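You operate a simulated robot arm through the tools that you are given. There is no shell and no other tool. Be economical: measure what you need, move in short steps, check, and stop when the job is done.

You are at the controls of a simulated robot arm. One attempt, no reset.

TASK
Pour the tea from the grey mug into the travel cup, so that it can stand on the desk.
Fine: pour at the side table and leave the mug on the cork coaster; lid on before the cup goes to the PC end of the desk. Set down upright: grey mug, travel cup.
Where things are to end (x, y in the base frame): travel cup within 60 mm of [720, 240].

It is judged by the outcome, as a careful person would: the job done as asked, and still so three seconds after it is handed in. It fails if anything else is knocked over, pushed out of place, dropped, spilled or broken. A push-on lid holds only when it is set on centred and level and pressed home; a screw cap is set on level and turned clockwise until tight.

THE ROBOT
A 6-joint arm with a two-finger parallel gripper on a trunk, on a base that drives. Base frame: it is fixed to the floor where the robot stands at the start and does not move with it; the origin is under the middle of the robot, x ahead of it, y to its left, z up. Readings come in mm, rad, newtons and seconds.
Its first joint turns from -2.897 to 2.897 rad. Places, roughly: PC end of the desk [700, 200, 800]; brown pot [-1000, -1250, 1000]; brown saucer [-1000, -1250, 1000]; cork coaster (10x10x1 cm) [-600, -1100, 800]; cream pot [-1750, -1250, 1000]; cream saucer [-1750, -1250, 1000]; nut jar [-750, -1250, 750]; red bucket [-1250, -1000, 0]; red flask [-250, -1250, 1000]; squash bottle [-500, -1250, 750]; steel bowl [-1000, -1250, 0]; top of the cork coaster [-600, -1100, 800]; travel cup (7x7x14 cm) [-200, -1100, 800]; water jug [-250, -1250, 750]; watering can [-1250, -1250, 1000]. Payload 3.43 kg.
The tool frame sits at the grasp point between the pads (the TCP): z along the fingers, y along the line on which they close. The tips reach 34 mm beyond it. Largest opening 128 mm; finger width 24, thickness 12; the body of the gripper, 48 by 130 mm, starts 96 mm behind the TCP.
Orientation is that of the tool frame in the base frame, as [roll, pitch, yaw] about the fixed x, y, z axes, in that order (R = Rz(yaw) Ry(pitch) Rx(roll)). With the fingers straight down and closing along the base's y, the tool's x points along the base's -x, its y along +y and its z along -z.

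THE INTERFACE
- The arm moves only by the tool send_rows. Its argument "plan" is a list of rows, each a list of 3 entries, a list of its own where there are three numbers: the shift along the tool's x, y, z in units of 20 mm (1.0 is 20 mm), then the turn, a rotation vector about the tool's x, y, z in units of 8 degrees (1.0 is 8 degrees), then the closure in counts, from 0 (fully open) to 255 (shut). In form: [[[dx, dy, dz], [rx, ry, rz], claw], ...]. A call has 1 to 10 rows; each row shifts and turns the commanded pose from where the row before left it, along the tool's axes as they then stand. A call with a number of a shift or a turn outside -1 to 1 is refused whole. A row lasts 0.2 s, in which the tool goes at most 50 mm and 0.15 rad; a call with a longer step from one row to the next is refused whole, and so is a gripper value outside its range. A pose out of reach is approached as far as the arm can. The call stops where the force on the tool passes 40 N (or 10 N more than at its start, if that is more) or the arm is blocked; 0.2 s more then pass. Each finger travels about 153 mm/s and halts on what it meets, pressing with about 39 N; the grip force reading is that of the motor and also rises with nothing between the fingers. The clock runs only during rows and for 0.2 s after the last one: add rows that do not move to give the fingers time. It gives the time, the measured TCP pose, the force on the tool (base axes), the opening and the grip force at its end, in the units of the frame above (readings bear some noise), with the torque about the TCP (base axes, N m) and any sound that the robot's microphone picked up.
- Cameras (640 x 400 px; columns grow to the right, rows downward): "scene" is now at [132, 153.5, 1191.7]; the picture's right is [-0.80, -0.60, 0.00], its down [-0.40, 0.53, -0.75] and it looks along [0.45, -0.60, -0.67] (base axes); focal length 214 px, centre (320, 200). "wrist" rides on the gripper at [76, -11, -160] in the tool frame; the picture's right is [0.15, 0.99, 0.00], its down [-0.88, 0.13, -0.46] and it looks along [-0.45, 0.07, 0.89] (tool axes); focal length 234 px, centre (320, 200). There is no depth. A picture from a camera that has moved, and an enlarged one, comes with that camera's place and axes in the base frame and with its lens.
- get_image(camera): a new picture of that camera. No time passes.
- roll_base(legs): drives the robot by 1 to 6 legs, each [ahead, left, turn to the left] in mm, mm and rad, along the robot's own axes; the way and the turn of a leg run together, so that a leg with both is an arc; at most 1500 mm and 3.142 rad a leg. The arm and the cameras ride along, it lands a little off, and it stops where it bumps. It gives what a move gives.
- pan_tilt(pan, tilt): turns the head with the scene camera to pan (to the left, within 2.496 rad either way) and tilt (down, from -0.506 to 1.204), counted from straight ahead of the robot. It gives what a move gives.
- enlarge(camera, box): a new picture of the part [left, top, right, bottom] of that camera's present view, enlarged. No time passes.
- finish_job(): hands the job in; it is judged then, once.

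Work in short steps. Places have to be worked out from the pictures, the camera data and where the tool is seen: move nearer, look again, correct. Check each grasp and each placing, and mend what went wrong. You have 120 turns and 90 pictures in all, those below and enlarged ones among them. Open the gripper and draw the arm clear of the work before you hand the job in, unless the task says otherwise; then end with one line.

The tools are called after "Emit:" as a command line: name --argument value ..., lists and objects as JSON in quotes. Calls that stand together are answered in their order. send_rows: Moves the arm, as the interface text tells. Its arguments: {"type":"object","properties":{"plan":{"type":"array","items":{"type":"array"}}},"required":["plan"]} The other tools are called the same way: roll_base (legs) drives the base; pan_tilt (pan, tilt) turns the head that bears the scene camera; get_image (camera) takes a picture; enlarge (camera, box) takes an enlarged picture of a part of a camera's view; finish_job () hands the job in.

At the start:

```text
time: 0.0
position: [-121.5, -557.8, 1000.7]
tcp_rot: [-3.14, 0.001, 3.141]
ft_force: [0.9, -1.0, -0.8]
ft_torque: [0.01, -0.02, 0.0]
opening: 128.0
grip_force: 0.0
robot x, y, heading: [1.3, 1.1, 0.004]
head pan, tilt: [-0.925, 0.73]
```

scene: 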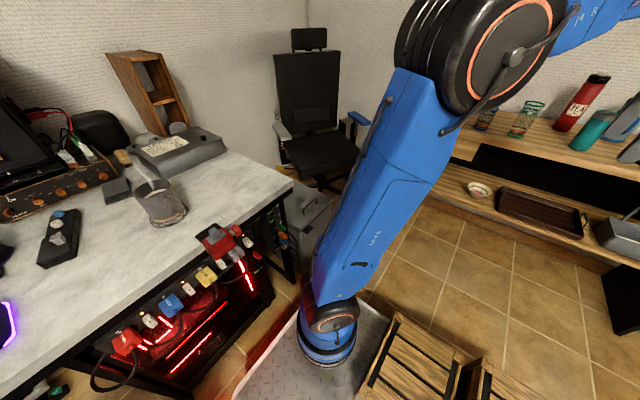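
wrist: 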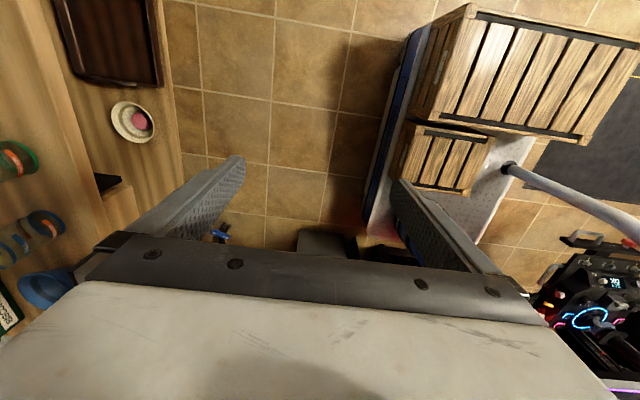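

The first picture shows the desk ahead and shelves to the right. I turn the head toward the side table to see the mug, cup and lid.

Emit:
pan_tilt --pan -1.75 --tilt 0.5

Emit:
get_image --camera "scene"

```text
time: 1.1
position: [-121.3, -558.1, 999.5]
tcp_rot: [-3.141, -0.001, 3.14]
ft_force: [-0.7, -0.1, 0.4]
ft_torque: [0.01, -0.01, 0.01]
opening: 127.7
grip_force: 0.1
robot x, y, heading: [1.4, 0.9, -0.001]
head pan, tilt: [-1.751, 0.499]
```

```text
87 pictures are left
camera scene: at [65.4, 130.8, 1211.8], right [-0.98, 0.18, 0.0], down [0.09, 0.47, -0.88], along [-0.16, -0.86, -0.48], focal length 214 px, centre (320, 200)
```

scene: 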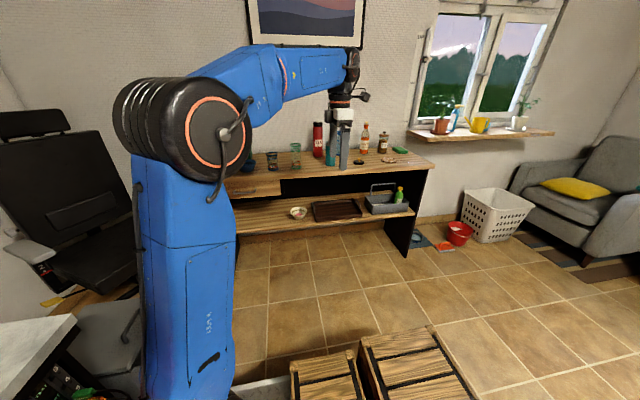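

The side table is ahead in this view. I enlarge its top to identify the objects.

Emit:
enlarge --camera "scene" --box '[220, 110, 440, 247]'

Emit:
pan_tilt --pan 0.2 --tilt 0.7

Emit:
get_image --camera "scene"

```text
2.91 times, centred on (330, 178) of scene
camera zoom: at [65.4, 130.8, 1211.8], right [-0.98, 0.18, 0.0], down [0.09, 0.47, -0.88], along [-0.16, -0.86, -0.48], focal length 624 px, centre (291, 262)
```

zoom: 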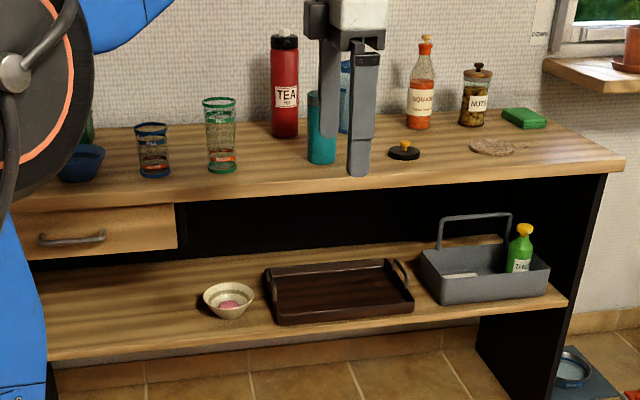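

```text
time: 3.0
position: [-121.5, -557.5, 999.6]
tcp_rot: [-3.141, 0.0, -3.141]
ft_force: [0.0, 0.3, -0.1]
ft_torque: [0.01, 0.01, 0.04]
opening: 127.8
grip_force: 0.0
robot x, y, heading: [1.0, -0.8, -0.001]
head pan, tilt: [0.201, 0.7]
```

```text
85 pictures are left
camera scene: at [164.8, 237.2, 1194.2], right [0.2, -0.98, 0.0], down [-0.63, -0.13, -0.76], along [0.75, 0.15, -0.64], focal length 214 px, centre (320, 200)
```

scene: 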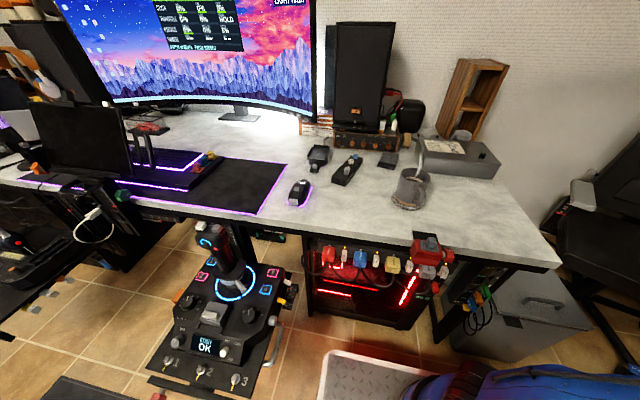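

A grey mug stands on the desk near (660, 80). I enlarge that region to see mug shape and the free place for the cup.

Emit:
enlarge --camera "scene" --box '[270, 130, 470, 255]'

```text
3.20 times, centred on (370, 192) of scene
camera zoom: at [164.8, 237.2, 1194.2], right [0.2, -0.98, 0.0], down [-0.63, -0.13, -0.76], along [0.75, 0.15, -0.64], focal length 686 px, centre (160, 224)
```

zoom: 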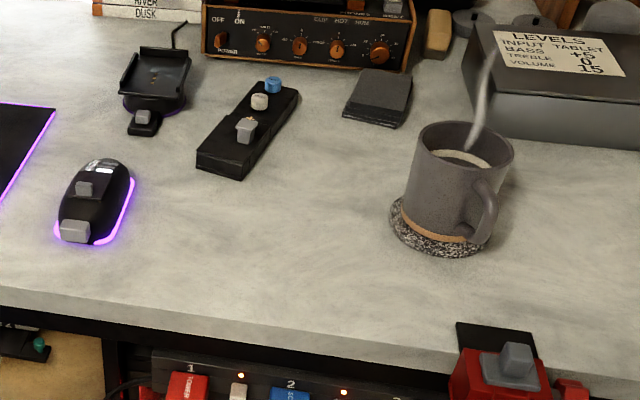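

The mug stands on a speckled desk coaster, with handle toward the robot's right. I swing the arm round toward it at constant height, in several calls.

Emit:
send_rows --plan '[[[-1, 0, 0], [0, 0, 0], 0], [[-1, 0, 0], [0, 0, 0], 0], [[-1, 0, 0], [0, 0, 0], 0], [[-1, 0, 0], [0, 0, 0], 0], [[-1, 0, 0], [0, 0, 0], 0], [[-1, 0, 0], [0, 0, 0], 0], [[-1, 0, 0], [0, 0, 0], 0], [[-1, 0, 0], [0, 0, 0], 0], [[-1, 0, 0], [0, 0, 0], 0], [[-1, 0, 0], [0, 0, 0], 0]]'

Emit:
send_rows --plan '[[[-1, 0.3, 0], [0, 0, 0], 0], [[-1, 0.3, 0], [0, 0, 0], 0], [[-1, 0.3, 0], [0, 0, 0], 0], [[-1, 0.3, 0], [0, 0, 0], 0], [[-1, 0.3, 0], [0, 0, 0], 0], [[-1, 0.3, 0], [0, 0, 0], 0], [[-1, 0.3, 0], [0, 0, 0], 0], [[-1, 0.3, 0], [0, 0, 0], 0], [[-1, 0.3, 0], [0, 0, 0], 0], [[-1, 0.3, 0], [0, 0, 0], 0]]'

Emit:
send_rows --plan '[[[-1, 0.9, 0], [0, 0, 0], 0], [[-1, 0.9, 0], [0, 0, 0], 0], [[-1, 0.9, 0], [0, 0, 0], 0], [[-1, 0.9, 0], [0, 0, 0], 0], [[-1, 0.9, 0], [0, 0, 0], 0], [[-1, 0.9, 0], [0, 0, 0], 0], [[-1, 0.9, 0], [0, 0, 0], 0], [[-1, 0.9, 0], [0, 0, 0], 0], [[-1, 0.9, 0], [0, 0, 0], 0], [[-1, 0.9, 0], [0, 0, 0], 0]]'

Emit:
send_rows --plan '[[[-0.5, 1, 0], [0, 0, 0], 0], [[-0.5, 1, 0], [0, 0, 0], 0], [[-0.5, 1, 0], [0, 0, 0], 0], [[-0.5, 1, 0], [0, 0, 0], 0], [[-0.5, 1, 0], [0, 0, 0], 0], [[-0.5, 1, 0], [0, 0, 0], 0], [[-0.5, 1, 0], [0, 0, 0], 0], [[-0.5, 1, 0], [0, 0, 0], 0], [[-0.5, 1, 0], [0, 0, 0], 0], [[-0.5, 1, 0], [0, 0, 0], 0]]'

Emit:
get_image --camera "wrist"

Emit:
get_image --camera "scene"

```text
time: 5.2
position: [75.9, -557.5, 998.5]
tcp_rot: [-3.141, 0.0, 3.141]
ft_force: [0.7, 0.3, 0.9]
ft_torque: [-0.03, -0.03, 0.0]
opening: 128.2
grip_force: 0.0
robot x, y, heading: [0.5, 1.2, 0.001]
head pan, tilt: [0.201, 0.7]
```

```text
time: 7.5
position: [278.8, -498.1, 998.2]
tcp_rot: [-3.14, 0.0, 3.14]
ft_force: [-0.4, 0.7, 0.2]
ft_torque: [0.0, 0.03, -0.01]
opening: 128.0
grip_force: 0.0
robot x, y, heading: [-3.1, 1.8, -0.002]
head pan, tilt: [0.201, 0.7]
```

```text
time: 9.7
position: [479.7, -315.9, 999.0]
tcp_rot: [-3.14, 0.001, -3.141]
ft_force: [0.2, 0.2, 0.1]
ft_torque: [-0.02, 0.0, 0.05]
opening: 128.2
grip_force: 0.0
robot x, y, heading: [-2.9, -1.2, 0.0]
head pan, tilt: [0.201, 0.7]
```

```text
time: 11.8
position: [578.4, -117.8, 997.6]
tcp_rot: [3.14, 0.0, -3.141]
ft_force: [0.3, 0.0, -0.3]
ft_torque: [0.04, -0.04, -0.02]
opening: 128.1
grip_force: 0.0
robot x, y, heading: [-4.1, 0.3, 0.001]
head pan, tilt: [0.201, 0.7]
```

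```text
83 pictures are left
camera wrist: at [500.9, -128.1, 1158.4], right [-0.15, 0.99, 0.0], down [0.88, 0.13, 0.46], along [0.45, 0.07, -0.89], focal length 234 px, centre (320, 200)
```

wrist: 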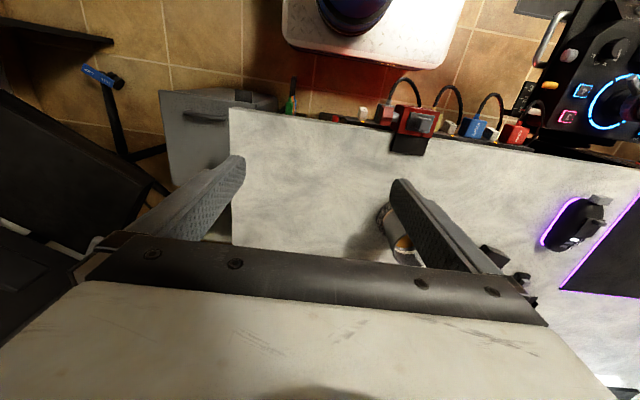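

```text
82 pictures are left
camera scene: at [164.8, 237.4, 1194.1], right [0.2, -0.98, 0.0], down [-0.63, -0.13, -0.76], along [0.75, 0.15, -0.64], focal length 214 px, centre (320, 200)
```

scene: 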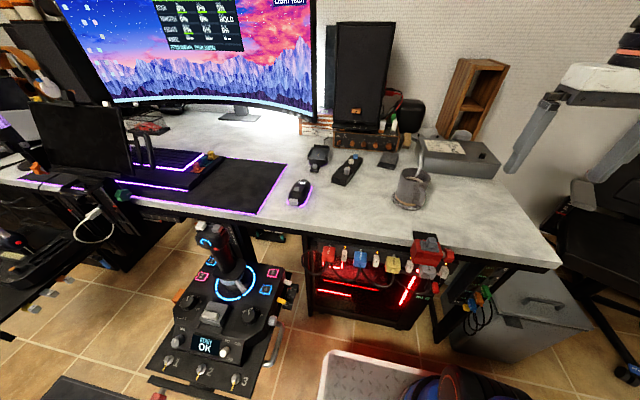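

The mug is now just beside the gripper. I move over toward (640, 70) at the same height and look down.

Emit:
send_rows --plan '[[[-0.3, 1, 0], [0, 0, 0], 0], [[-0.3, 1, 0], [0, 0, 0], 0], [[-0.3, 1, 0], [0, 0, 0], 0], [[-0.3, 1, 0], [0, 0, 0], 0], [[-0.3, 1, 0], [0, 0, 0], 0], [[-0.3, 1, 0], [0, 0, 0], 0], [[-0.3, 1, 0], [0, 0, 0], 0], [[-0.3, 1, 0], [0, 0, 0], 0], [[-0.3, 1, 0], [0, 0, 0], 0], [[-0.3, 0.5, 0], [0, 0, 0], 0]]'

Emit:
get_image --camera "wrist"

Emit:
get_image --camera "scene"

```text
time: 14.1
position: [637.7, 72.3, 1000.7]
tcp_rot: [3.141, -0.001, 3.142]
ft_force: [0.8, 0.8, -0.1]
ft_torque: [0.0, 0.01, 0.0]
opening: 127.9
grip_force: 0.0
robot x, y, heading: [3.5, -0.4, -0.001]
head pan, tilt: [0.201, 0.7]
```

```text
81 pictures are left
camera wrist: at [561.1, 61.3, 1159.9], right [-0.15, 0.99, 0.0], down [0.88, 0.13, 0.46], along [0.45, 0.07, -0.89], focal length 234 px, centre (320, 200)
```

wrist: 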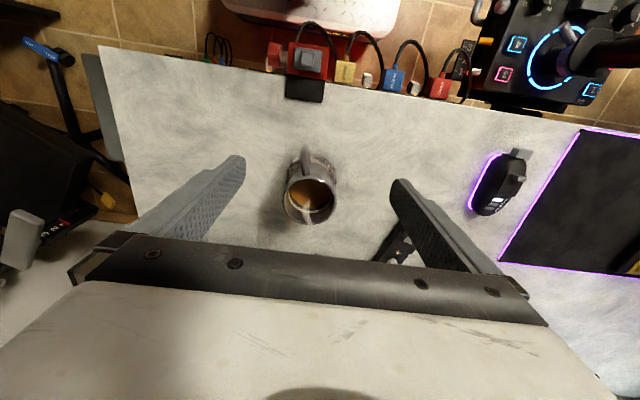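

```text
80 pictures are left
camera scene: at [164.8, 237.4, 1194.1], right [0.2, -0.98, 0.0], down [-0.63, -0.13, -0.76], along [0.75, 0.15, -0.64], focal length 214 px, centre (320, 200)
```

scene: 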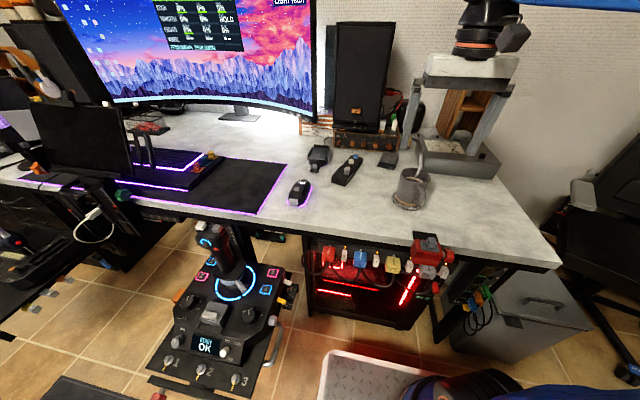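

Triangulating both views puts the mug rim centre at about (715, 72, 858), width about 75 mm, with the handle pointing toward azimuth −159°, and the desk top near z 755. I go over it and turn the tool 24° so the fingers miss the handle and the pouring lip is beside it.

Emit:
send_rows --plan '[[[-0.97, 0, 0], [0, 0, 0], 0], [[-0.97, 0, 0], [0, 0, 0], 0], [[-0.97, 0, 0], [0, 0, 0], 0], [[-0.97, 0, 0], [0, 0, 0], 0], [[0, 0, 0], [0, 0, 1], 0], [[0, 0, 0], [0, 0, 1], 0], [[0, 0, 0], [0, 0, 1], 0]]'

Emit:
get_image --camera "wrist"

Emit:
enlarge --camera "scene" --box '[350, 130, 478, 210]'

```text
time: 15.7
position: [716.6, 73.2, 999.2]
tcp_rot: [-3.141, -0.002, 2.72]
ft_force: [0.0, -0.5, 0.0]
ft_torque: [0.02, 0.03, -0.01]
opening: 127.8
grip_force: 0.1
robot x, y, heading: [-0.2, 1.2, -0.001]
head pan, tilt: [0.201, 0.7]
```

```text
79 pictures are left
camera wrist: at [640.6, 93.0, 1159.4], right [0.27, 0.96, 0.0], down [0.86, -0.24, 0.46], along [0.44, -0.12, -0.89], focal length 234 px, centre (320, 200)
```

wrist: 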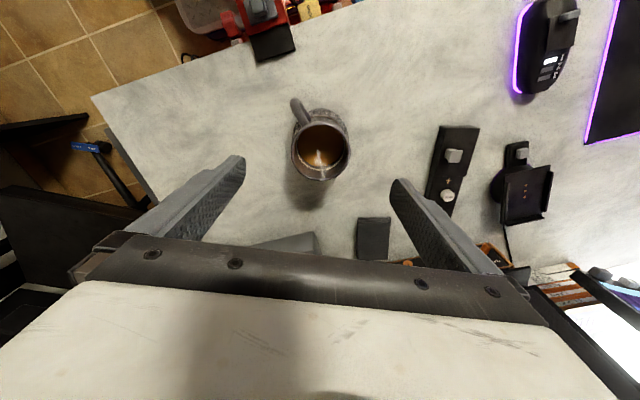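

```text
5.00 times, centred on (414, 170) of scene
camera zoom: at [164.8, 237.4, 1194.1], right [0.2, -0.98, 0.0], down [-0.63, -0.13, -0.76], along [0.75, 0.15, -0.64], focal length 1072 px, centre (-150, 350)
```

zoom: 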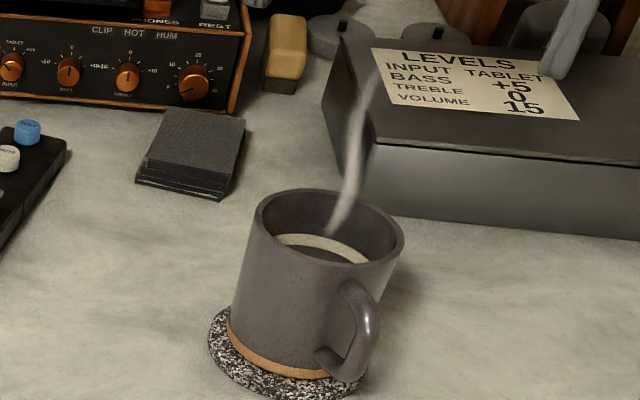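

It is steam, not a spoon, and the mug is centred under the tool. I descend 175 mm, straddling the mug.

Emit:
send_rows --plan '[[[0, 0, 0.97], [0, 0, 0], 0], [[0, 0, 0.97], [0, 0, 0], 0], [[0, 0, 0.97], [0, 0, 0], 0], [[0, 0, 0.97], [0, 0, 0], 0], [[0, 0, 0.97], [0, 0, 0], 0], [[0, 0, 0.97], [0, 0, 0], 0], [[0, 0, 0.97], [0, 0, 0], 0], [[0, 0, 0.97], [0, 0, 0], 0], [[0, 0, 0.97], [0, 0, 0], 0]]'

Emit:
get_image --camera "wrist"

Emit:
enlarge --camera "scene" --box '[350, 130, 478, 210]'

```text
time: 17.6
position: [716.6, 69.7, 825.3]
tcp_rot: [3.142, 0.0, 2.721]
ft_force: [0.9, 0.0, -0.2]
ft_torque: [0.04, 0.01, 0.02]
opening: 127.9
grip_force: 0.0
robot x, y, heading: [-0.9, -0.2, -0.0]
head pan, tilt: [0.201, 0.7]
```

```text
77 pictures are left
camera wrist: at [641.5, 92.4, 984.1], right [0.27, 0.96, 0.0], down [0.86, -0.24, 0.46], along [0.44, -0.12, -0.89], focal length 234 px, centre (320, 200)
```

wrist: 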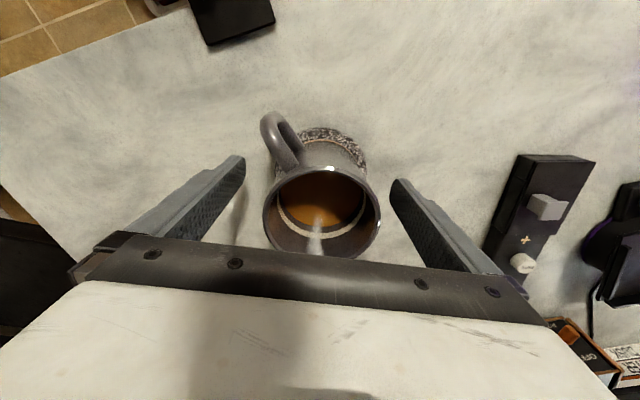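

```text
5.00 times, centred on (414, 170) of scene
camera zoom: at [164.8, 237.4, 1194.1], right [0.2, -0.98, 0.0], down [-0.63, -0.13, -0.76], along [0.75, 0.15, -0.64], focal length 1072 px, centre (-150, 350)
```

zoom: 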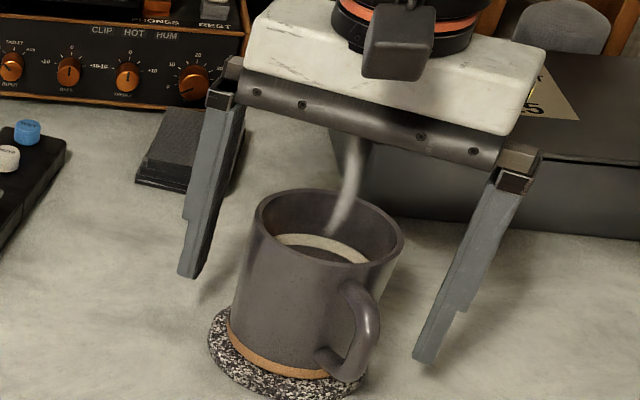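

The tool straddles the mug with the handle clear. I close on it.

Emit:
send_rows --plan '[[[0, 0, 0], [0, 0, 0], 110], [[0, 0, 0], [0, 0, 0], 255], [[0, 0, 0], [0, 0, 0], 255], [[0, 0, 0], [0, 0, 0], 255]]'

Emit:
send_rows --plan '[[[0, 0, -0.3], [0, 0, 0], 255], [[0, 0, -0.5], [0, 0, 0], 255], [[0, 0, -0.5], [0, 0, 0], 255], [[0, 0, 0], [0, 0, 0], 255]]'

Emit:
enlarge --camera "scene" --box '[350, 130, 478, 210]'

```text
time: 18.6
position: [716.8, 72.3, 824.8]
tcp_rot: [3.141, 0.001, 2.723]
ft_force: [1.7, 1.0, -0.3]
ft_torque: [-0.07, -0.02, 0.04]
opening: 79.2
grip_force: 38.8
robot x, y, heading: [-2.6, -1.5, -0.002]
head pan, tilt: [0.201, 0.7]
```

```text
time: 19.6
position: [715.9, 72.2, 851.0]
tcp_rot: [3.14, 0.0, 2.723]
ft_force: [-0.1, -0.1, -5.1]
ft_torque: [0.02, 0.06, -0.02]
opening: 79.0
grip_force: 39.1
robot x, y, heading: [2.1, 3.9, 0.003]
head pan, tilt: [0.201, 0.7]
```

```text
5.00 times, centred on (414, 170) of scene
camera zoom: at [165.0, 237.4, 1194.1], right [0.2, -0.98, 0.0], down [-0.63, -0.13, -0.76], along [0.75, 0.15, -0.64], focal length 1072 px, centre (-150, 350)
```

zoom: 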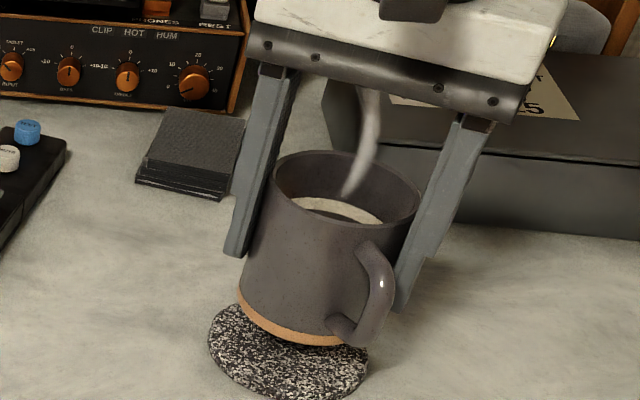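

The mug is lifted (≈5 N) and level. I raise it to about z 1000 and look behind the robot before driving.

Emit:
send_rows --plan '[[[0, 0, -0.8], [0, 0, 0], 255], [[0, 0, -0.8], [0, 0, 0], 255], [[0, 0, -0.8], [0, 0, 0], 255], [[0, 0, -0.8], [0, 0, 0], 255], [[0, 0, -0.8], [0, 0, 0], 255], [[0, 0, -0.8], [0, 0, 0], 255], [[0, 0, -0.8], [0, 0, 0], 255], [[0, 0, -0.8], [0, 0, 0], 255], [[0, 0, -0.8], [0, 0, 0], 255]]'

Emit:
pan_tilt --pan 2.2 --tilt 0.75

Emit:
get_image --camera "scene"

Emit:
pan_tilt --pan -2.4 --tilt 0.75

Emit:
get_image --camera "scene"

```text
time: 21.6
position: [715.5, 72.1, 993.8]
tcp_rot: [-3.141, -0.001, 2.723]
ft_force: [0.5, -0.4, -4.3]
ft_torque: [0.02, 0.03, 0.02]
opening: 78.8
grip_force: 38.8
robot x, y, heading: [-2.3, 1.6, 0.0]
head pan, tilt: [0.201, 0.7]
```

```text
time: 23.6
position: [715.2, 71.6, 994.4]
tcp_rot: [3.141, 0.0, 2.722]
ft_force: [0.2, 0.2, -4.5]
ft_torque: [0.01, 0.0, -0.02]
opening: 79.0
grip_force: 38.6
robot x, y, heading: [-0.5, -0.8, -0.001]
head pan, tilt: [2.201, 0.75]
```

```text
74 pictures are left
camera scene: at [32.9, 287.5, 1189.9], right [0.81, 0.59, 0.0], down [0.4, -0.55, -0.73], along [-0.43, 0.59, -0.68], focal length 214 px, centre (320, 200)
```

scene: 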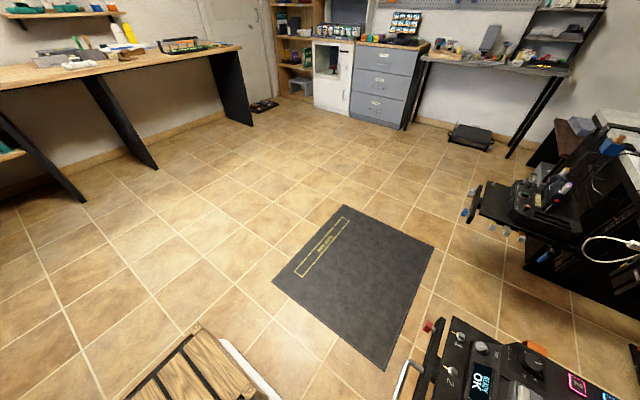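

```text
time: 27.2
position: [715.5, 72.3, 994.8]
tcp_rot: [3.141, -0.001, 2.722]
ft_force: [-0.6, 0.9, -4.1]
ft_torque: [-0.04, 0.03, 0.01]
opening: 78.9
grip_force: 38.3
robot x, y, heading: [2.4, 1.6, 0.005]
head pan, tilt: [-2.4, 0.75]
```

```text
73 pictures are left
camera scene: at [20.6, 164.5, 1189.9], right [-0.68, 0.74, 0.0], down [0.5, 0.46, -0.73], along [-0.54, -0.49, -0.68], focal length 214 px, centre (320, 200)
```

scene: 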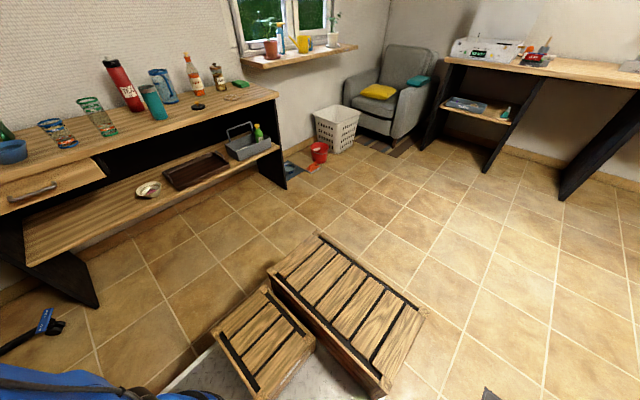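

The robot's platform carries the crates, and a control console stands front-left, so I first back away and to the right, then turn to face the side table. The mug is level at z≈994.

Emit:
roll_base --legs '[[-300, -150, 0], [0, 0, -1.571]]'

Emit:
pan_tilt --pan -0.1 --tilt 0.6

Emit:
get_image --camera "scene"

Emit:
get_image --camera "wrist"

```text
time: 33.3
position: [-230.2, -867.7, 994.8]
tcp_rot: [3.141, -0.001, 1.153]
ft_force: [0.3, 0.9, -4.5]
ft_torque: [0.02, -0.02, 0.0]
opening: 78.3
grip_force: 39.8
robot x, y, heading: [-303.6, -156.2, -1.575]
head pan, tilt: [-2.4, 0.75]
```

```text
time: 35.4
position: [-230.8, -868.2, 995.2]
tcp_rot: [3.141, 0.0, 1.153]
ft_force: [-0.8, -0.2, -5.1]
ft_torque: [0.04, -0.01, 0.0]
opening: 78.1
grip_force: 38.9
robot x, y, heading: [-304.2, -153.3, -1.57]
head pan, tilt: [-0.099, 0.6]
```

```text
72 pictures are left
camera scene: at [-90.5, -319.5, 1202.7], right [-0.99, 0.1, 0.0], down [0.06, 0.56, -0.82], along [-0.08, -0.82, -0.57], focal length 214 px, centre (320, 200)
```

scene: 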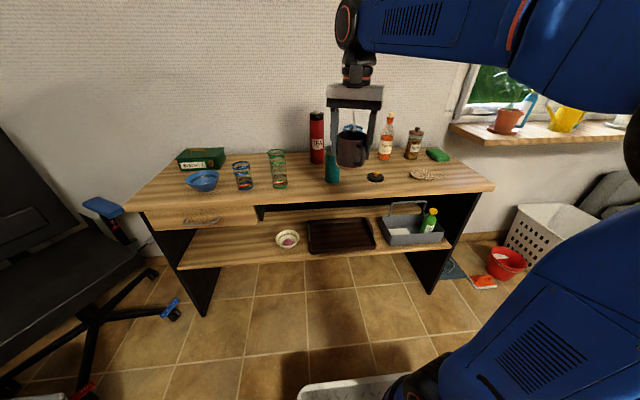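

```text
71 pictures are left
camera wrist: at [-211.5, -794.3, 1154.3], right [0.96, -0.27, 0.0], down [-0.24, -0.86, 0.46], along [-0.12, -0.44, -0.89], focal length 234 px, centre (320, 200)
```

wrist: 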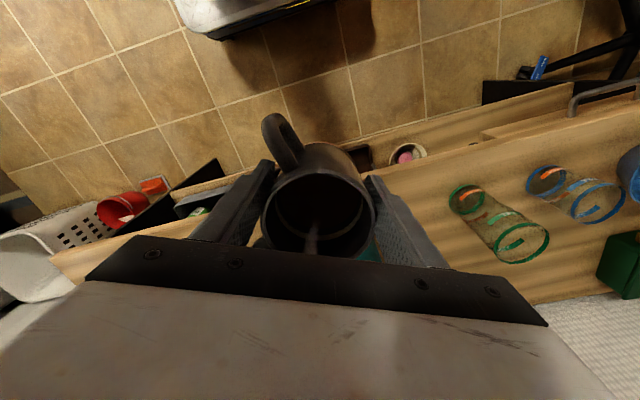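

The turn went well and the mug is level. I enlarge the table top to locate cup, lid and coaster.

Emit:
enlarge --camera "scene" --box '[300, 130, 460, 230]'

```text
4.00 times, centred on (380, 180) of scene
camera zoom: at [-90.5, -319.5, 1202.7], right [-0.99, 0.1, 0.0], down [0.06, 0.56, -0.82], along [-0.08, -0.82, -0.57], focal length 858 px, centre (80, 280)
```

zoom: 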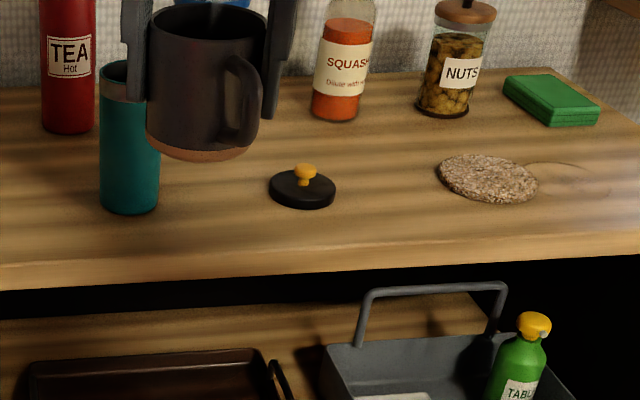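

The cup stands near (−219, −1100), lid near (−406, −1108), coaster near (−615, −1112). I'll pour with the wrist camera on the upper side, so I raise the mug a little and turn it about the vertical, checking the wrist permits it.

Emit:
send_rows --plan '[[[0, 0, -0.3], [0, 0, 1], 255], [[0, 0, -0.3], [0, 0, 1], 255], [[0, 0, -0.3], [0, 0, 1], 255], [[0, 0, -0.3], [0, 0, 1], 255], [[0, 0, -0.3], [0, 0, 1], 255], [[0, 0, -0.3], [0, 0, 1], 255], [[0, 0, -0.3], [0, 0, 1], 255], [[0, 0, -0.3], [0, 0, 1], 255], [[0, 0, -0.3], [0, 0, 1], 255], [[0, 0, -0.3], [0, 0, 1], 255]]'

Emit:
send_rows --plan '[[[0, 0, 0], [0, 0, 1], 255], [[0, 0, 0], [0, 0, 1], 255], [[0, 0, 0], [0, 0, 1], 255], [[0, 0, 0], [0, 0, 1], 255], [[0, 0, 0], [0, 0, 1], 255], [[0, 0, 0], [0, 0, 1], 255], [[0, 0, 0], [0, 0, 1], 255]]'

```text
time: 37.6
position: [-229.5, -866.8, 1054.4]
tcp_rot: [-3.141, 0.0, -0.247]
ft_force: [-0.1, 0.2, -3.5]
ft_torque: [-0.02, -0.02, 0.03]
opening: 78.4
grip_force: 39.1
robot x, y, heading: [-304.3, -149.5, -1.571]
head pan, tilt: [-0.099, 0.6]
```

```text
time: 39.2
position: [-263.4, -877.3, 1055.0]
tcp_rot: [-3.135, 0.0, -1.206]
ft_force: [-0.3, 0.2, -4.6]
ft_torque: [-0.06, 0.02, 0.01]
opening: 78.1
grip_force: 39.6
out of reach, approached as far as the arm can: row 7
robot x, y, heading: [-302.6, -152.9, -1.573]
head pan, tilt: [-0.099, 0.6]
```

The wrist limit is reached at yaw about −69°, nearly what I wanted. I back off 8–12° and check the pose returns to normal.

Emit:
send_rows --plan '[[[0, 0, 0], [0, 0, -1], 255], [[0, 0, 0], [0, 0, -0.5], 255], [[0, 0, 0], [0, 0, 0], 255]]'

```text
time: 40.0
position: [-263.4, -877.2, 1055.2]
tcp_rot: [3.141, -0.001, -1.013]
ft_force: [-0.2, 0.1, -4.6]
ft_torque: [-0.04, -0.02, 0.0]
opening: 78.1
grip_force: 39.0
robot x, y, heading: [-301.2, -149.4, -1.57]
head pan, tilt: [-0.099, 0.6]
```

Good. Now I drive 200 mm ahead so that cup, lid and coaster are all in reach, then look.

Emit:
roll_base --legs '[[200, 0, 0]]'

Emit:
get_image --camera "scene"

Emit:
get_image --camera "wrist"

```text
time: 41.6
position: [-262.8, -1081.0, 1054.2]
tcp_rot: [3.141, 0.001, -1.011]
ft_force: [-0.2, 0.0, -5.3]
ft_torque: [-0.02, -0.01, 0.01]
opening: 78.0
grip_force: 39.0
robot x, y, heading: [-306.0, -355.6, -1.573]
head pan, tilt: [-0.099, 0.6]
```

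```text
69 pictures are left
camera scene: at [-90.2, -523.5, 1202.7], right [-1.0, 0.1, 0.0], down [0.06, 0.56, -0.82], along [-0.08, -0.82, -0.57], focal length 214 px, centre (320, 200)
```

scene: 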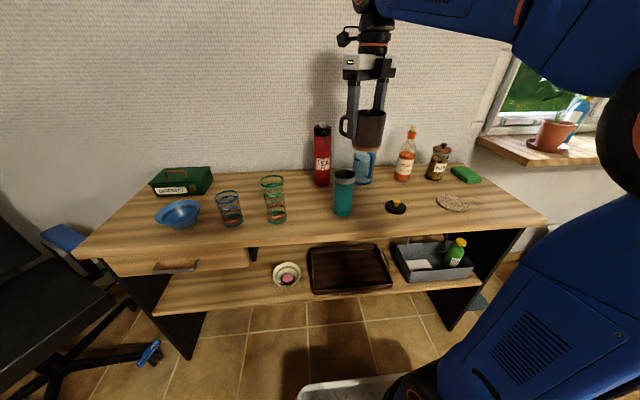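

```text
68 pictures are left
camera wrist: at [-213.4, -1139.4, 1213.7], right [-0.76, -0.65, 0.0], down [-0.58, 0.68, 0.46], along [-0.3, 0.35, -0.89], focal length 234 px, centre (320, 200)
```

wrist: 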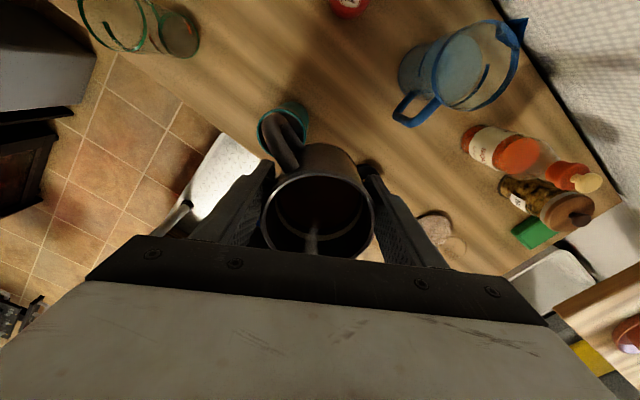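

I enlarge the cup, lid and coaster again for triangulation against the previous picture.

Emit:
enlarge --camera "scene" --box '[320, 140, 480, 240]'

```text
4.00 times, centred on (400, 190) of scene
camera zoom: at [-90.2, -523.5, 1202.7], right [-1.0, 0.1, 0.0], down [0.06, 0.56, -0.82], along [-0.08, -0.82, -0.57], focal length 858 px, centre (0, 240)
```

zoom: 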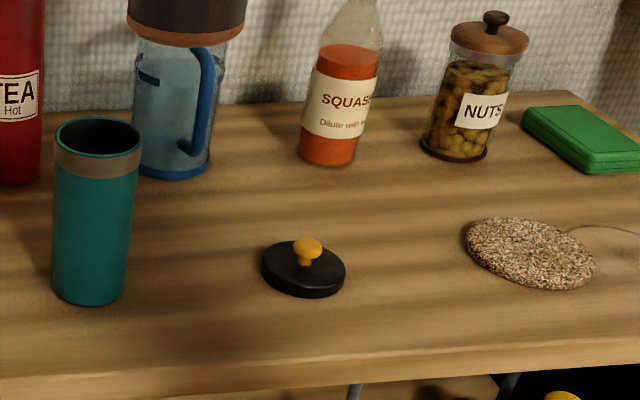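

The triangulation needs refinement. I enlarge the wrist view of the cup rim.

Emit:
enlarge --camera "wrist" --box '[220, 60, 380, 160]'

```text
4.00 times, centred on (300, 110) of wrist
camera zoom: at [-213.4, -1139.4, 1213.7], right [-0.76, -0.65, 0.0], down [-0.58, 0.68, 0.46], along [-0.3, 0.35, -0.89], focal length 937 px, centre (400, 560)
```

zoom: 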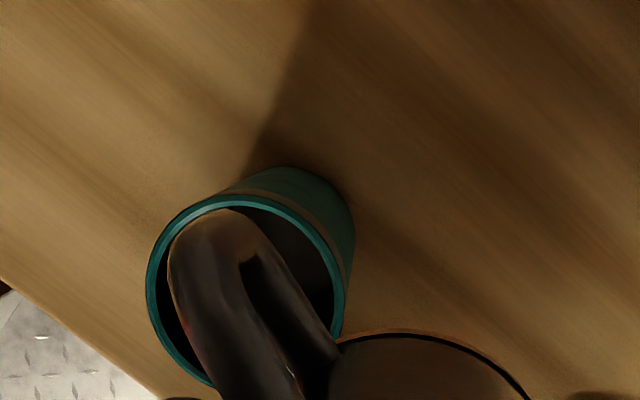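

Combining views: cup rim centre ≈ (−214, −1064, 915), table ≈ z 777, lid ≈ (−394, −1060), coaster ≈ (−594, −1069). Since tilting brings the wrist inward, I back off 130 mm for room, keeping everything within reach.

Emit:
roll_base --legs '[[-130, 0, 0]]'

```text
time: 42.9
position: [-261.9, -950.1, 1054.3]
tcp_rot: [-3.14, -0.001, -1.012]
ft_force: [-0.3, 0.8, -4.2]
ft_torque: [0.0, -0.03, -0.01]
opening: 78.1
grip_force: 39.2
robot x, y, heading: [-301.3, -222.7, -1.569]
head pan, tilt: [-0.099, 0.6]
```

Next I carry the mug level to a point just beyond the cup (TCP about (−184, −1110)) at z 1054.

Emit:
send_rows --plan '[[[0.98, 0.1, 0], [0, 0, 0], 255], [[0.98, 0.1, 0], [0, 0, 0], 255], [[0.98, 0.1, 0], [0, 0, 0], 255], [[0.98, 0.1, 0], [0, 0, 0], 255], [[0.98, 0.1, 0], [0, 0, 0], 255], [[0.98, 0.1, 0], [0, 0, 0], 255], [[0.98, 0.1, 0], [0, 0, 0], 255], [[0.98, 0.1, 0], [0, 0, 0], 255], [[0.98, 0.1, 0], [0, 0, 0], 255]]'

Emit:
get_image --camera "scene"

Emit:
get_image --camera "wrist"

```text
time: 44.9
position: [-183.5, -1108.4, 1054.7]
tcp_rot: [-3.14, 0.0, -1.01]
ft_force: [-0.5, 0.3, -3.6]
ft_torque: [-0.08, 0.0, 0.04]
opening: 77.9
grip_force: 39.2
robot x, y, heading: [-305.0, -227.4, -1.57]
head pan, tilt: [-0.099, 0.6]
```

```text
65 pictures are left
camera scene: at [-90.4, -392.4, 1202.8], right [-1.0, 0.1, 0.0], down [0.06, 0.56, -0.83], along [-0.08, -0.82, -0.56], focal length 214 px, centre (320, 200)
```

scene: 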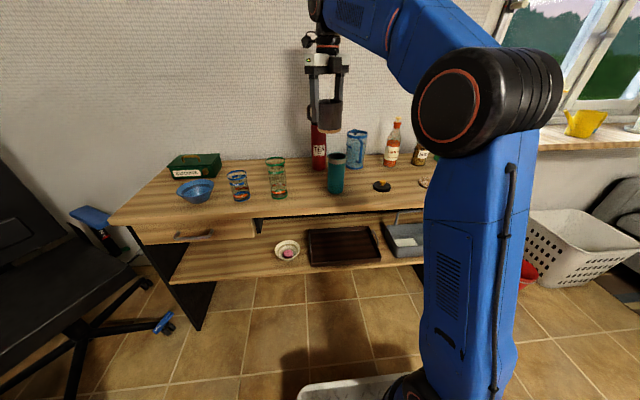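

```text
64 pictures are left
camera wrist: at [-135.5, -1166.7, 1214.3], right [-0.76, -0.65, 0.0], down [-0.58, 0.68, 0.46], along [-0.3, 0.35, -0.89], focal length 234 px, centre (320, 200)
```

wrist: 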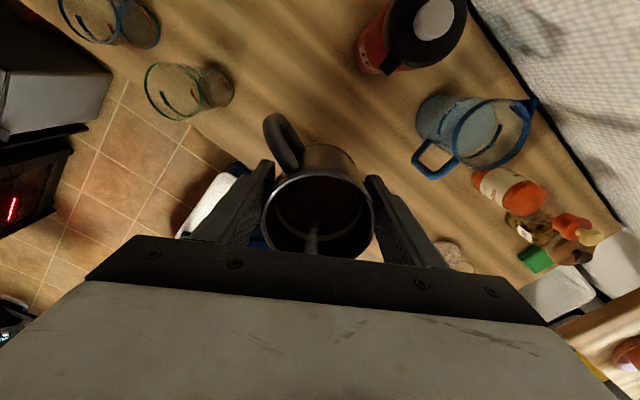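

All is clear around the mug. I lower it 60 mm and begin tilting slowly to about 32°, below where the tea should start to run.

Emit:
send_rows --plan '[[[0, 0, 1], [0, 0, 0], 255], [[0, 0, 1], [0, 0, 0], 255], [[0, 0, 1], [0, 0, 0], 255], [[0, 0, 0], [0, 0.5, 0], 255], [[0, 0, 0], [0, 0.6, 0], 255], [[0, 0, 0], [0, 0.6, 0], 255], [[0, 0, 0], [0, 0.6, 0], 255], [[0, 0, 0], [0, 0.6, 0], 255], [[0, 0, 0], [0, 0.6, 0], 255], [[0, 0, 0], [0, 0.5, 0], 255]]'

Emit:
enlarge --camera "scene" --box '[260, 80, 420, 180]'

Emit:
get_image --camera "wrist"

```text
time: 47.1
position: [-183.0, -1109.7, 994.5]
tcp_rot: [3.141, -0.559, -1.009]
ft_force: [0.0, -0.7, -4.5]
ft_torque: [0.05, 0.03, -0.04]
opening: 77.6
grip_force: 38.6
robot x, y, heading: [-303.0, -223.8, -1.566]
head pan, tilt: [-0.099, 0.6]
```

```text
4.00 times, centred on (340, 130) of scene
camera zoom: at [-90.3, -392.6, 1202.7], right [-1.0, 0.1, 0.0], down [0.06, 0.56, -0.82], along [-0.08, -0.82, -0.57], focal length 858 px, centre (240, 480)
```

zoom: 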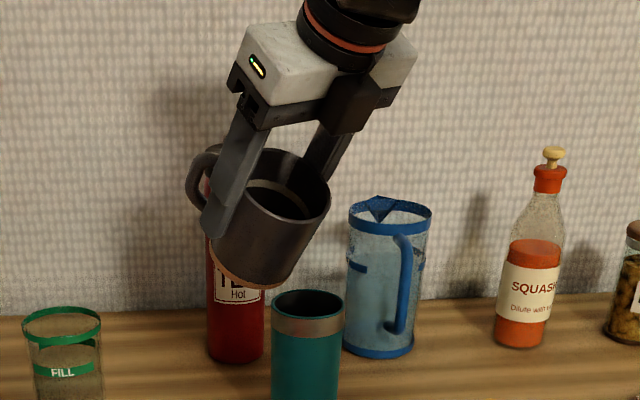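

```text
62 pictures are left
camera wrist: at [-186.3, -1086.1, 1169.1], right [-0.77, -0.63, 0.08], down [-0.64, 0.77, -0.08], along [-0.01, -0.11, -0.99], focal length 234 px, centre (320, 200)
```

wrist: 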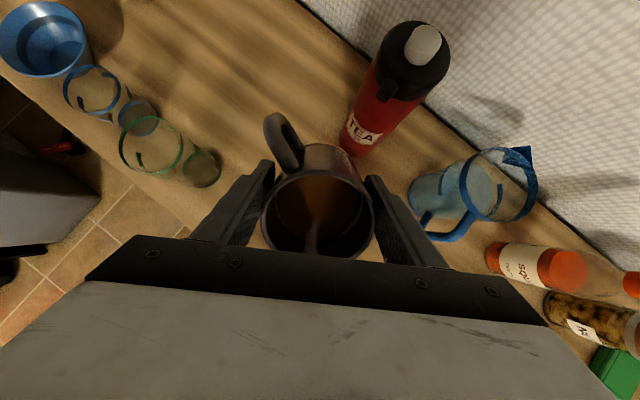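

Tilt direction is right and the lip projects over the cup. I lower the lip to about 42 mm above the cup rim, then tilt about the lip in small steps to 40°.

Emit:
send_rows --plan '[[[-0.407, 0, 0.65], [0, 0, 0], 255], [[-0.407, 0, 0.65], [0, 0, 0], 255], [[-0.407, 0, 0.65], [0, 0, 0], 255], [[0.06, 0, -0.066], [0, 0.25, 0], 255], [[0.06, 0, -0.066], [0, 0.25, 0], 255], [[0.06, 0, -0.066], [0, 0.25, 0], 255], [[0, 0, 0], [0, 0, 0], 255]]'

Emit:
enlarge --camera "scene" --box '[280, 110, 392, 180]'

```text
time: 48.7
position: [-184.4, -1108.8, 953.4]
tcp_rot: [-3.141, -0.663, -1.012]
ft_force: [0.0, -0.8, -4.0]
ft_torque: [0.05, 0.02, -0.03]
opening: 78.1
grip_force: 39.0
robot x, y, heading: [-300.3, -225.6, -1.571]
head pan, tilt: [-0.099, 0.6]
```

```text
5.71 times, centred on (336, 145) of scene
camera zoom: at [-90.3, -392.5, 1202.7], right [-1.0, 0.1, 0.0], down [0.06, 0.56, -0.82], along [-0.08, -0.82, -0.57], focal length 1226 px, centre (229, 514)
```

zoom: 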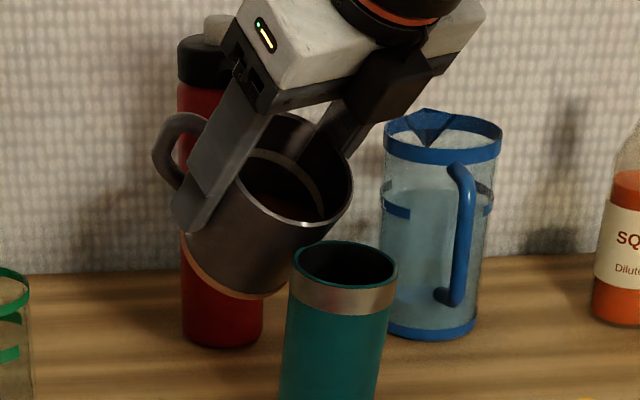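

The cup now looks pushed and leaning slightly by the mug's lower wall. I retreat the mug slowly straight back from the cup (away from the pour direction) and re-check.

Emit:
send_rows --plan '[[[0.12, 0, 0.092], [0, 0, 0], 255], [[0.12, 0, 0.092], [0, 0, 0], 255], [[0.12, 0, 0.092], [0, 0, 0], 255], [[0.12, 0, 0.092], [0, 0, 0], 255], [[0.12, 0, 0.092], [0, 0, 0], 255], [[0.12, 0, 0.092], [0, 0, 0], 255], [[0.12, 0, 0.092], [0, 0, 0], 255], [[0.12, 0, 0.092], [0, 0, 0], 255]]'

Emit:
enlarge --camera "scene" --box '[264, 110, 408, 200]'

```text
time: 50.5
position: [-171.1, -1129.5, 953.4]
tcp_rot: [-3.141, -0.663, -1.01]
ft_force: [-0.2, 0.4, -3.4]
ft_torque: [0.03, 0.02, 0.01]
opening: 77.8
grip_force: 39.3
robot x, y, heading: [-303.6, -224.9, -1.571]
head pan, tilt: [-0.099, 0.6]
```

```text
4.44 times, centred on (336, 155) of scene
camera zoom: at [-90.4, -392.5, 1202.7], right [-1.0, 0.1, 0.0], down [0.06, 0.56, -0.82], along [-0.08, -0.82, -0.57], focal length 953 px, centre (249, 400)
```

zoom: 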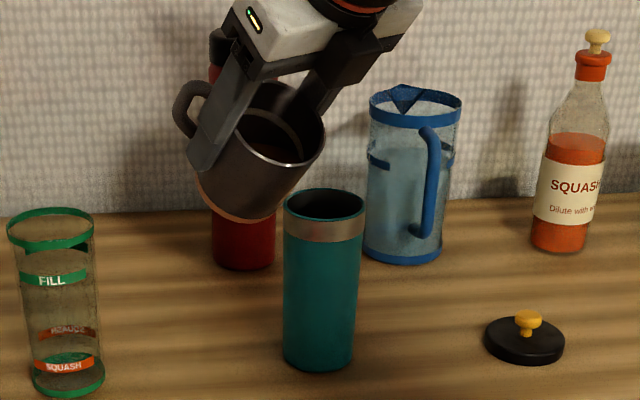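

The cup stood back upright, unspilled. I zoom on the mug to measure the true lip position relative to the tool.

Emit:
enlarge --camera "scene" --box '[296, 112, 360, 162]'

```text
8.00 times, centred on (328, 137) of scene
camera zoom: at [-90.4, -392.5, 1202.7], right [-1.0, 0.1, 0.0], down [0.06, 0.56, -0.82], along [-0.08, -0.82, -0.57], focal length 1716 px, centre (256, 704)
```

zoom: 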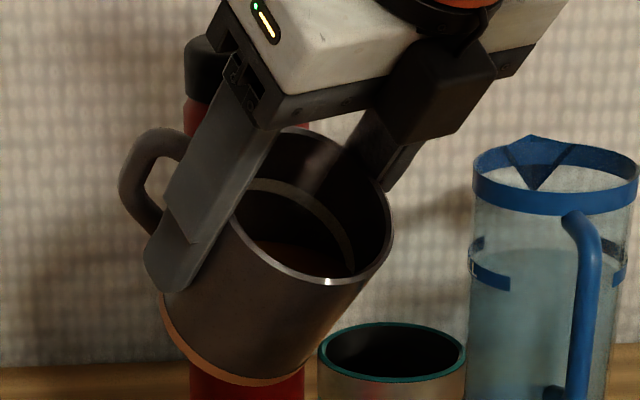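

Measured against the tool, the lip sits about 52 mm toward the pour side and 24 mm up from the TCP, which explains the touch. I move the lip to 12 mm short of cup centre and 42 mm above the rim, then look.

Emit:
send_rows --plan '[[[0.1, 0.02, -0.3], [0, 0, 0], 255], [[0.02, 0.03, -0.35], [0, 0, 0], 255], [[0, 0.03, -0.34], [0, 0, 0], 255], [[0, 0, 0], [0, 0, 0], 255]]'

Emit:
enlarge --camera "scene" --box '[280, 112, 376, 172]'

```text
time: 51.5
position: [-177.6, -1121.0, 971.1]
tcp_rot: [-3.141, -0.664, -1.012]
ft_force: [-0.8, 0.2, -4.3]
ft_torque: [0.0, 0.02, -0.02]
opening: 77.7
grip_force: 39.4
robot x, y, heading: [-305.9, -226.0, -1.567]
head pan, tilt: [-0.099, 0.6]
```

```text
6.67 times, centred on (328, 142) of scene
camera zoom: at [-90.3, -392.5, 1202.7], right [-1.0, 0.1, 0.0], down [0.06, 0.56, -0.82], along [-0.08, -0.82, -0.57], focal length 1430 px, centre (267, 587)
```

zoom: 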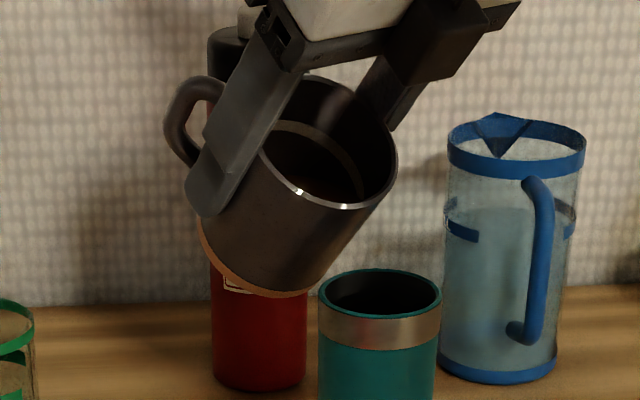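

The lip lines up with prediction over the near half of the cup mouth. I tilt about the lip by 10° more, slowly.

Emit:
send_rows --plan '[[[0.042, 0, -0.091], [0, 0.25, 0], 255], [[0.042, 0, -0.091], [0, 0.25, 0], 255], [[0.042, 0, -0.091], [0, 0.25, 0], 255], [[0.042, 0, -0.091], [0, 0.25, 0], 255], [[0.042, 0, -0.091], [0, 0.25, 0], 255]]'

Emit:
enlarge --camera "scene" --box '[280, 112, 376, 172]'

```text
time: 52.7
position: [-179.0, -1120.0, 979.8]
tcp_rot: [3.141, -0.837, -1.011]
ft_force: [0.4, -0.3, -5.0]
ft_torque: [0.03, 0.04, -0.01]
opening: 77.6
grip_force: 39.3
robot x, y, heading: [-301.7, -223.7, -1.565]
head pan, tilt: [-0.099, 0.6]
```

```text
6.67 times, centred on (328, 142) of scene
camera zoom: at [-90.3, -392.6, 1202.7], right [-1.0, 0.1, 0.0], down [0.06, 0.56, -0.82], along [-0.08, -0.82, -0.57], focal length 1430 px, centre (267, 587)
```

zoom: 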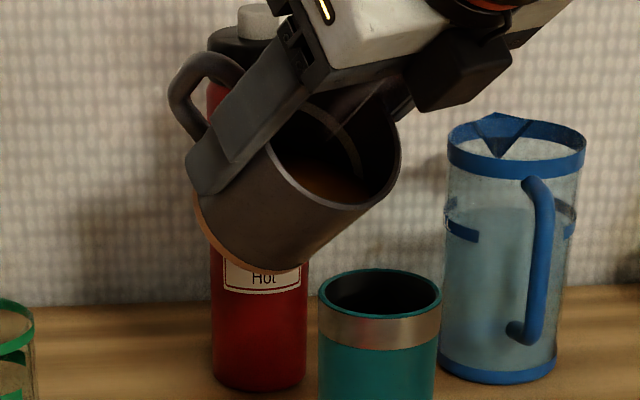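

At 48° the tea is close to the lip. I tilt a further 6°.

Emit:
send_rows --plan '[[[0.021, 0, -0.045], [0, 0.125, 0], 255], [[0.021, 0, -0.045], [0, 0.125, 0], 255], [[0.021, 0, -0.045], [0, 0.125, 0], 255], [[0.021, 0, -0.045], [0, 0.125, 0], 255], [[0.021, 0, -0.045], [0, 0.125, 0], 255], [[0.021, 0, -0.045], [0, 0.125, 0], 255]]'

Emit:
enlarge --camera "scene" --box '[280, 112, 376, 172]'

```text
time: 54.1
position: [-181.3, -1117.9, 985.9]
tcp_rot: [3.141, -0.943, -1.013]
ft_force: [0.4, -0.3, -4.9]
ft_torque: [0.08, 0.05, 0.02]
opening: 77.6
grip_force: 38.7
robot x, y, heading: [-303.3, -220.9, -1.569]
head pan, tilt: [-0.099, 0.6]
```

```text
6.67 times, centred on (328, 142) of scene
camera zoom: at [-90.4, -392.6, 1202.7], right [-1.0, 0.1, 0.0], down [0.06, 0.56, -0.82], along [-0.08, -0.82, -0.57], focal length 1430 px, centre (267, 587)
```

zoom: 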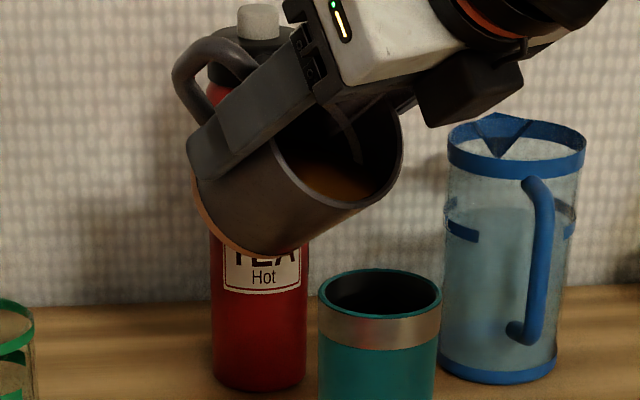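

Still just short of the lip at 54°. I tilt 5° more and look.

Emit:
send_rows --plan '[[[0.021, 0, -0.045], [0, 0.125, 0], 255], [[0.021, 0, -0.045], [0, 0.125, 0], 255], [[0.021, 0, -0.045], [0, 0.125, 0], 255], [[0.021, 0, -0.045], [0, 0.125, 0], 255], [[0.021, 0, -0.045], [0, 0.125, 0], 255]]'

Emit:
enlarge --camera "scene" --box '[280, 112, 376, 172]'

```text
time: 55.3
position: [-182.0, -1115.9, 990.2]
tcp_rot: [3.14, -1.03, -1.011]
ft_force: [-0.3, 0.6, -4.7]
ft_torque: [0.07, 0.02, 0.05]
opening: 77.5
grip_force: 38.7
robot x, y, heading: [-304.7, -223.2, -1.571]
head pan, tilt: [-0.099, 0.6]
```

```text
6.67 times, centred on (328, 142) of scene
camera zoom: at [-90.4, -392.5, 1202.7], right [-1.0, 0.1, 0.0], down [0.06, 0.56, -0.82], along [-0.08, -0.82, -0.57], focal length 1430 px, centre (267, 587)
```

zoom: 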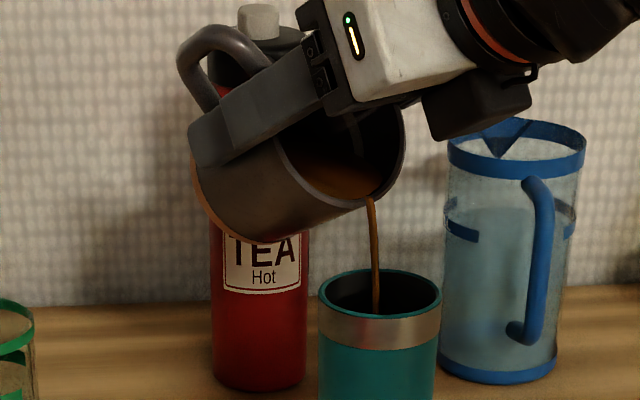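

Tea is flowing into the cup's mouth. I continue tilting slowly about the lip.

Emit:
send_rows --plan '[[[0, 0, 0], [0, 0, 0], 255], [[0.021, 0, -0.045], [0, 0.125, 0], 255], [[0, 0, 0], [0, 0, 0], 255], [[0.021, 0, -0.045], [0, 0.125, 0], 255], [[0, 0, 0], [0, 0, 0], 255], [[0.021, 0, -0.045], [0, 0.125, 0], 255], [[0, 0, 0], [0, 0, 0], 255], [[0.021, 0, -0.045], [0, 0.125, 0], 255], [[0, 0, 0], [0, 0, 0], 255], [[0.021, 0, -0.045], [0, 0.125, 0], 255]]'

Emit:
enlarge --camera "scene" --box '[280, 112, 376, 172]'

```text
time: 57.5
position: [-183.3, -1112.6, 993.1]
tcp_rot: [3.14, -1.115, -1.011]
ft_force: [0.6, 0.7, -3.3]
ft_torque: [0.06, 0.07, -0.02]
opening: 77.4
grip_force: 39.0
robot x, y, heading: [-301.5, -226.6, -1.57]
head pan, tilt: [-0.099, 0.6]
```

```text
6.67 times, centred on (328, 142) of scene
camera zoom: at [-90.4, -392.5, 1202.7], right [-1.0, 0.1, 0.0], down [0.06, 0.56, -0.82], along [-0.08, -0.82, -0.57], focal length 1430 px, centre (267, 587)
```

zoom: 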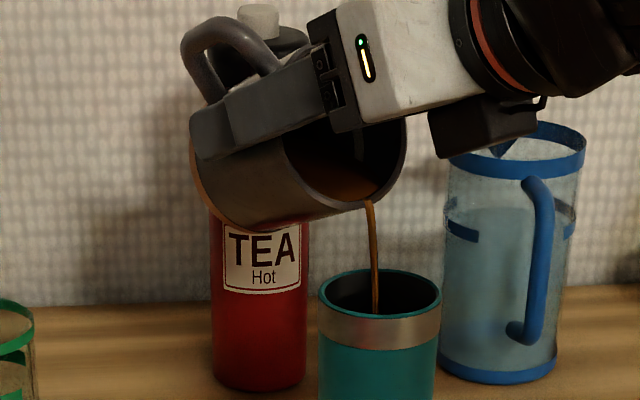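

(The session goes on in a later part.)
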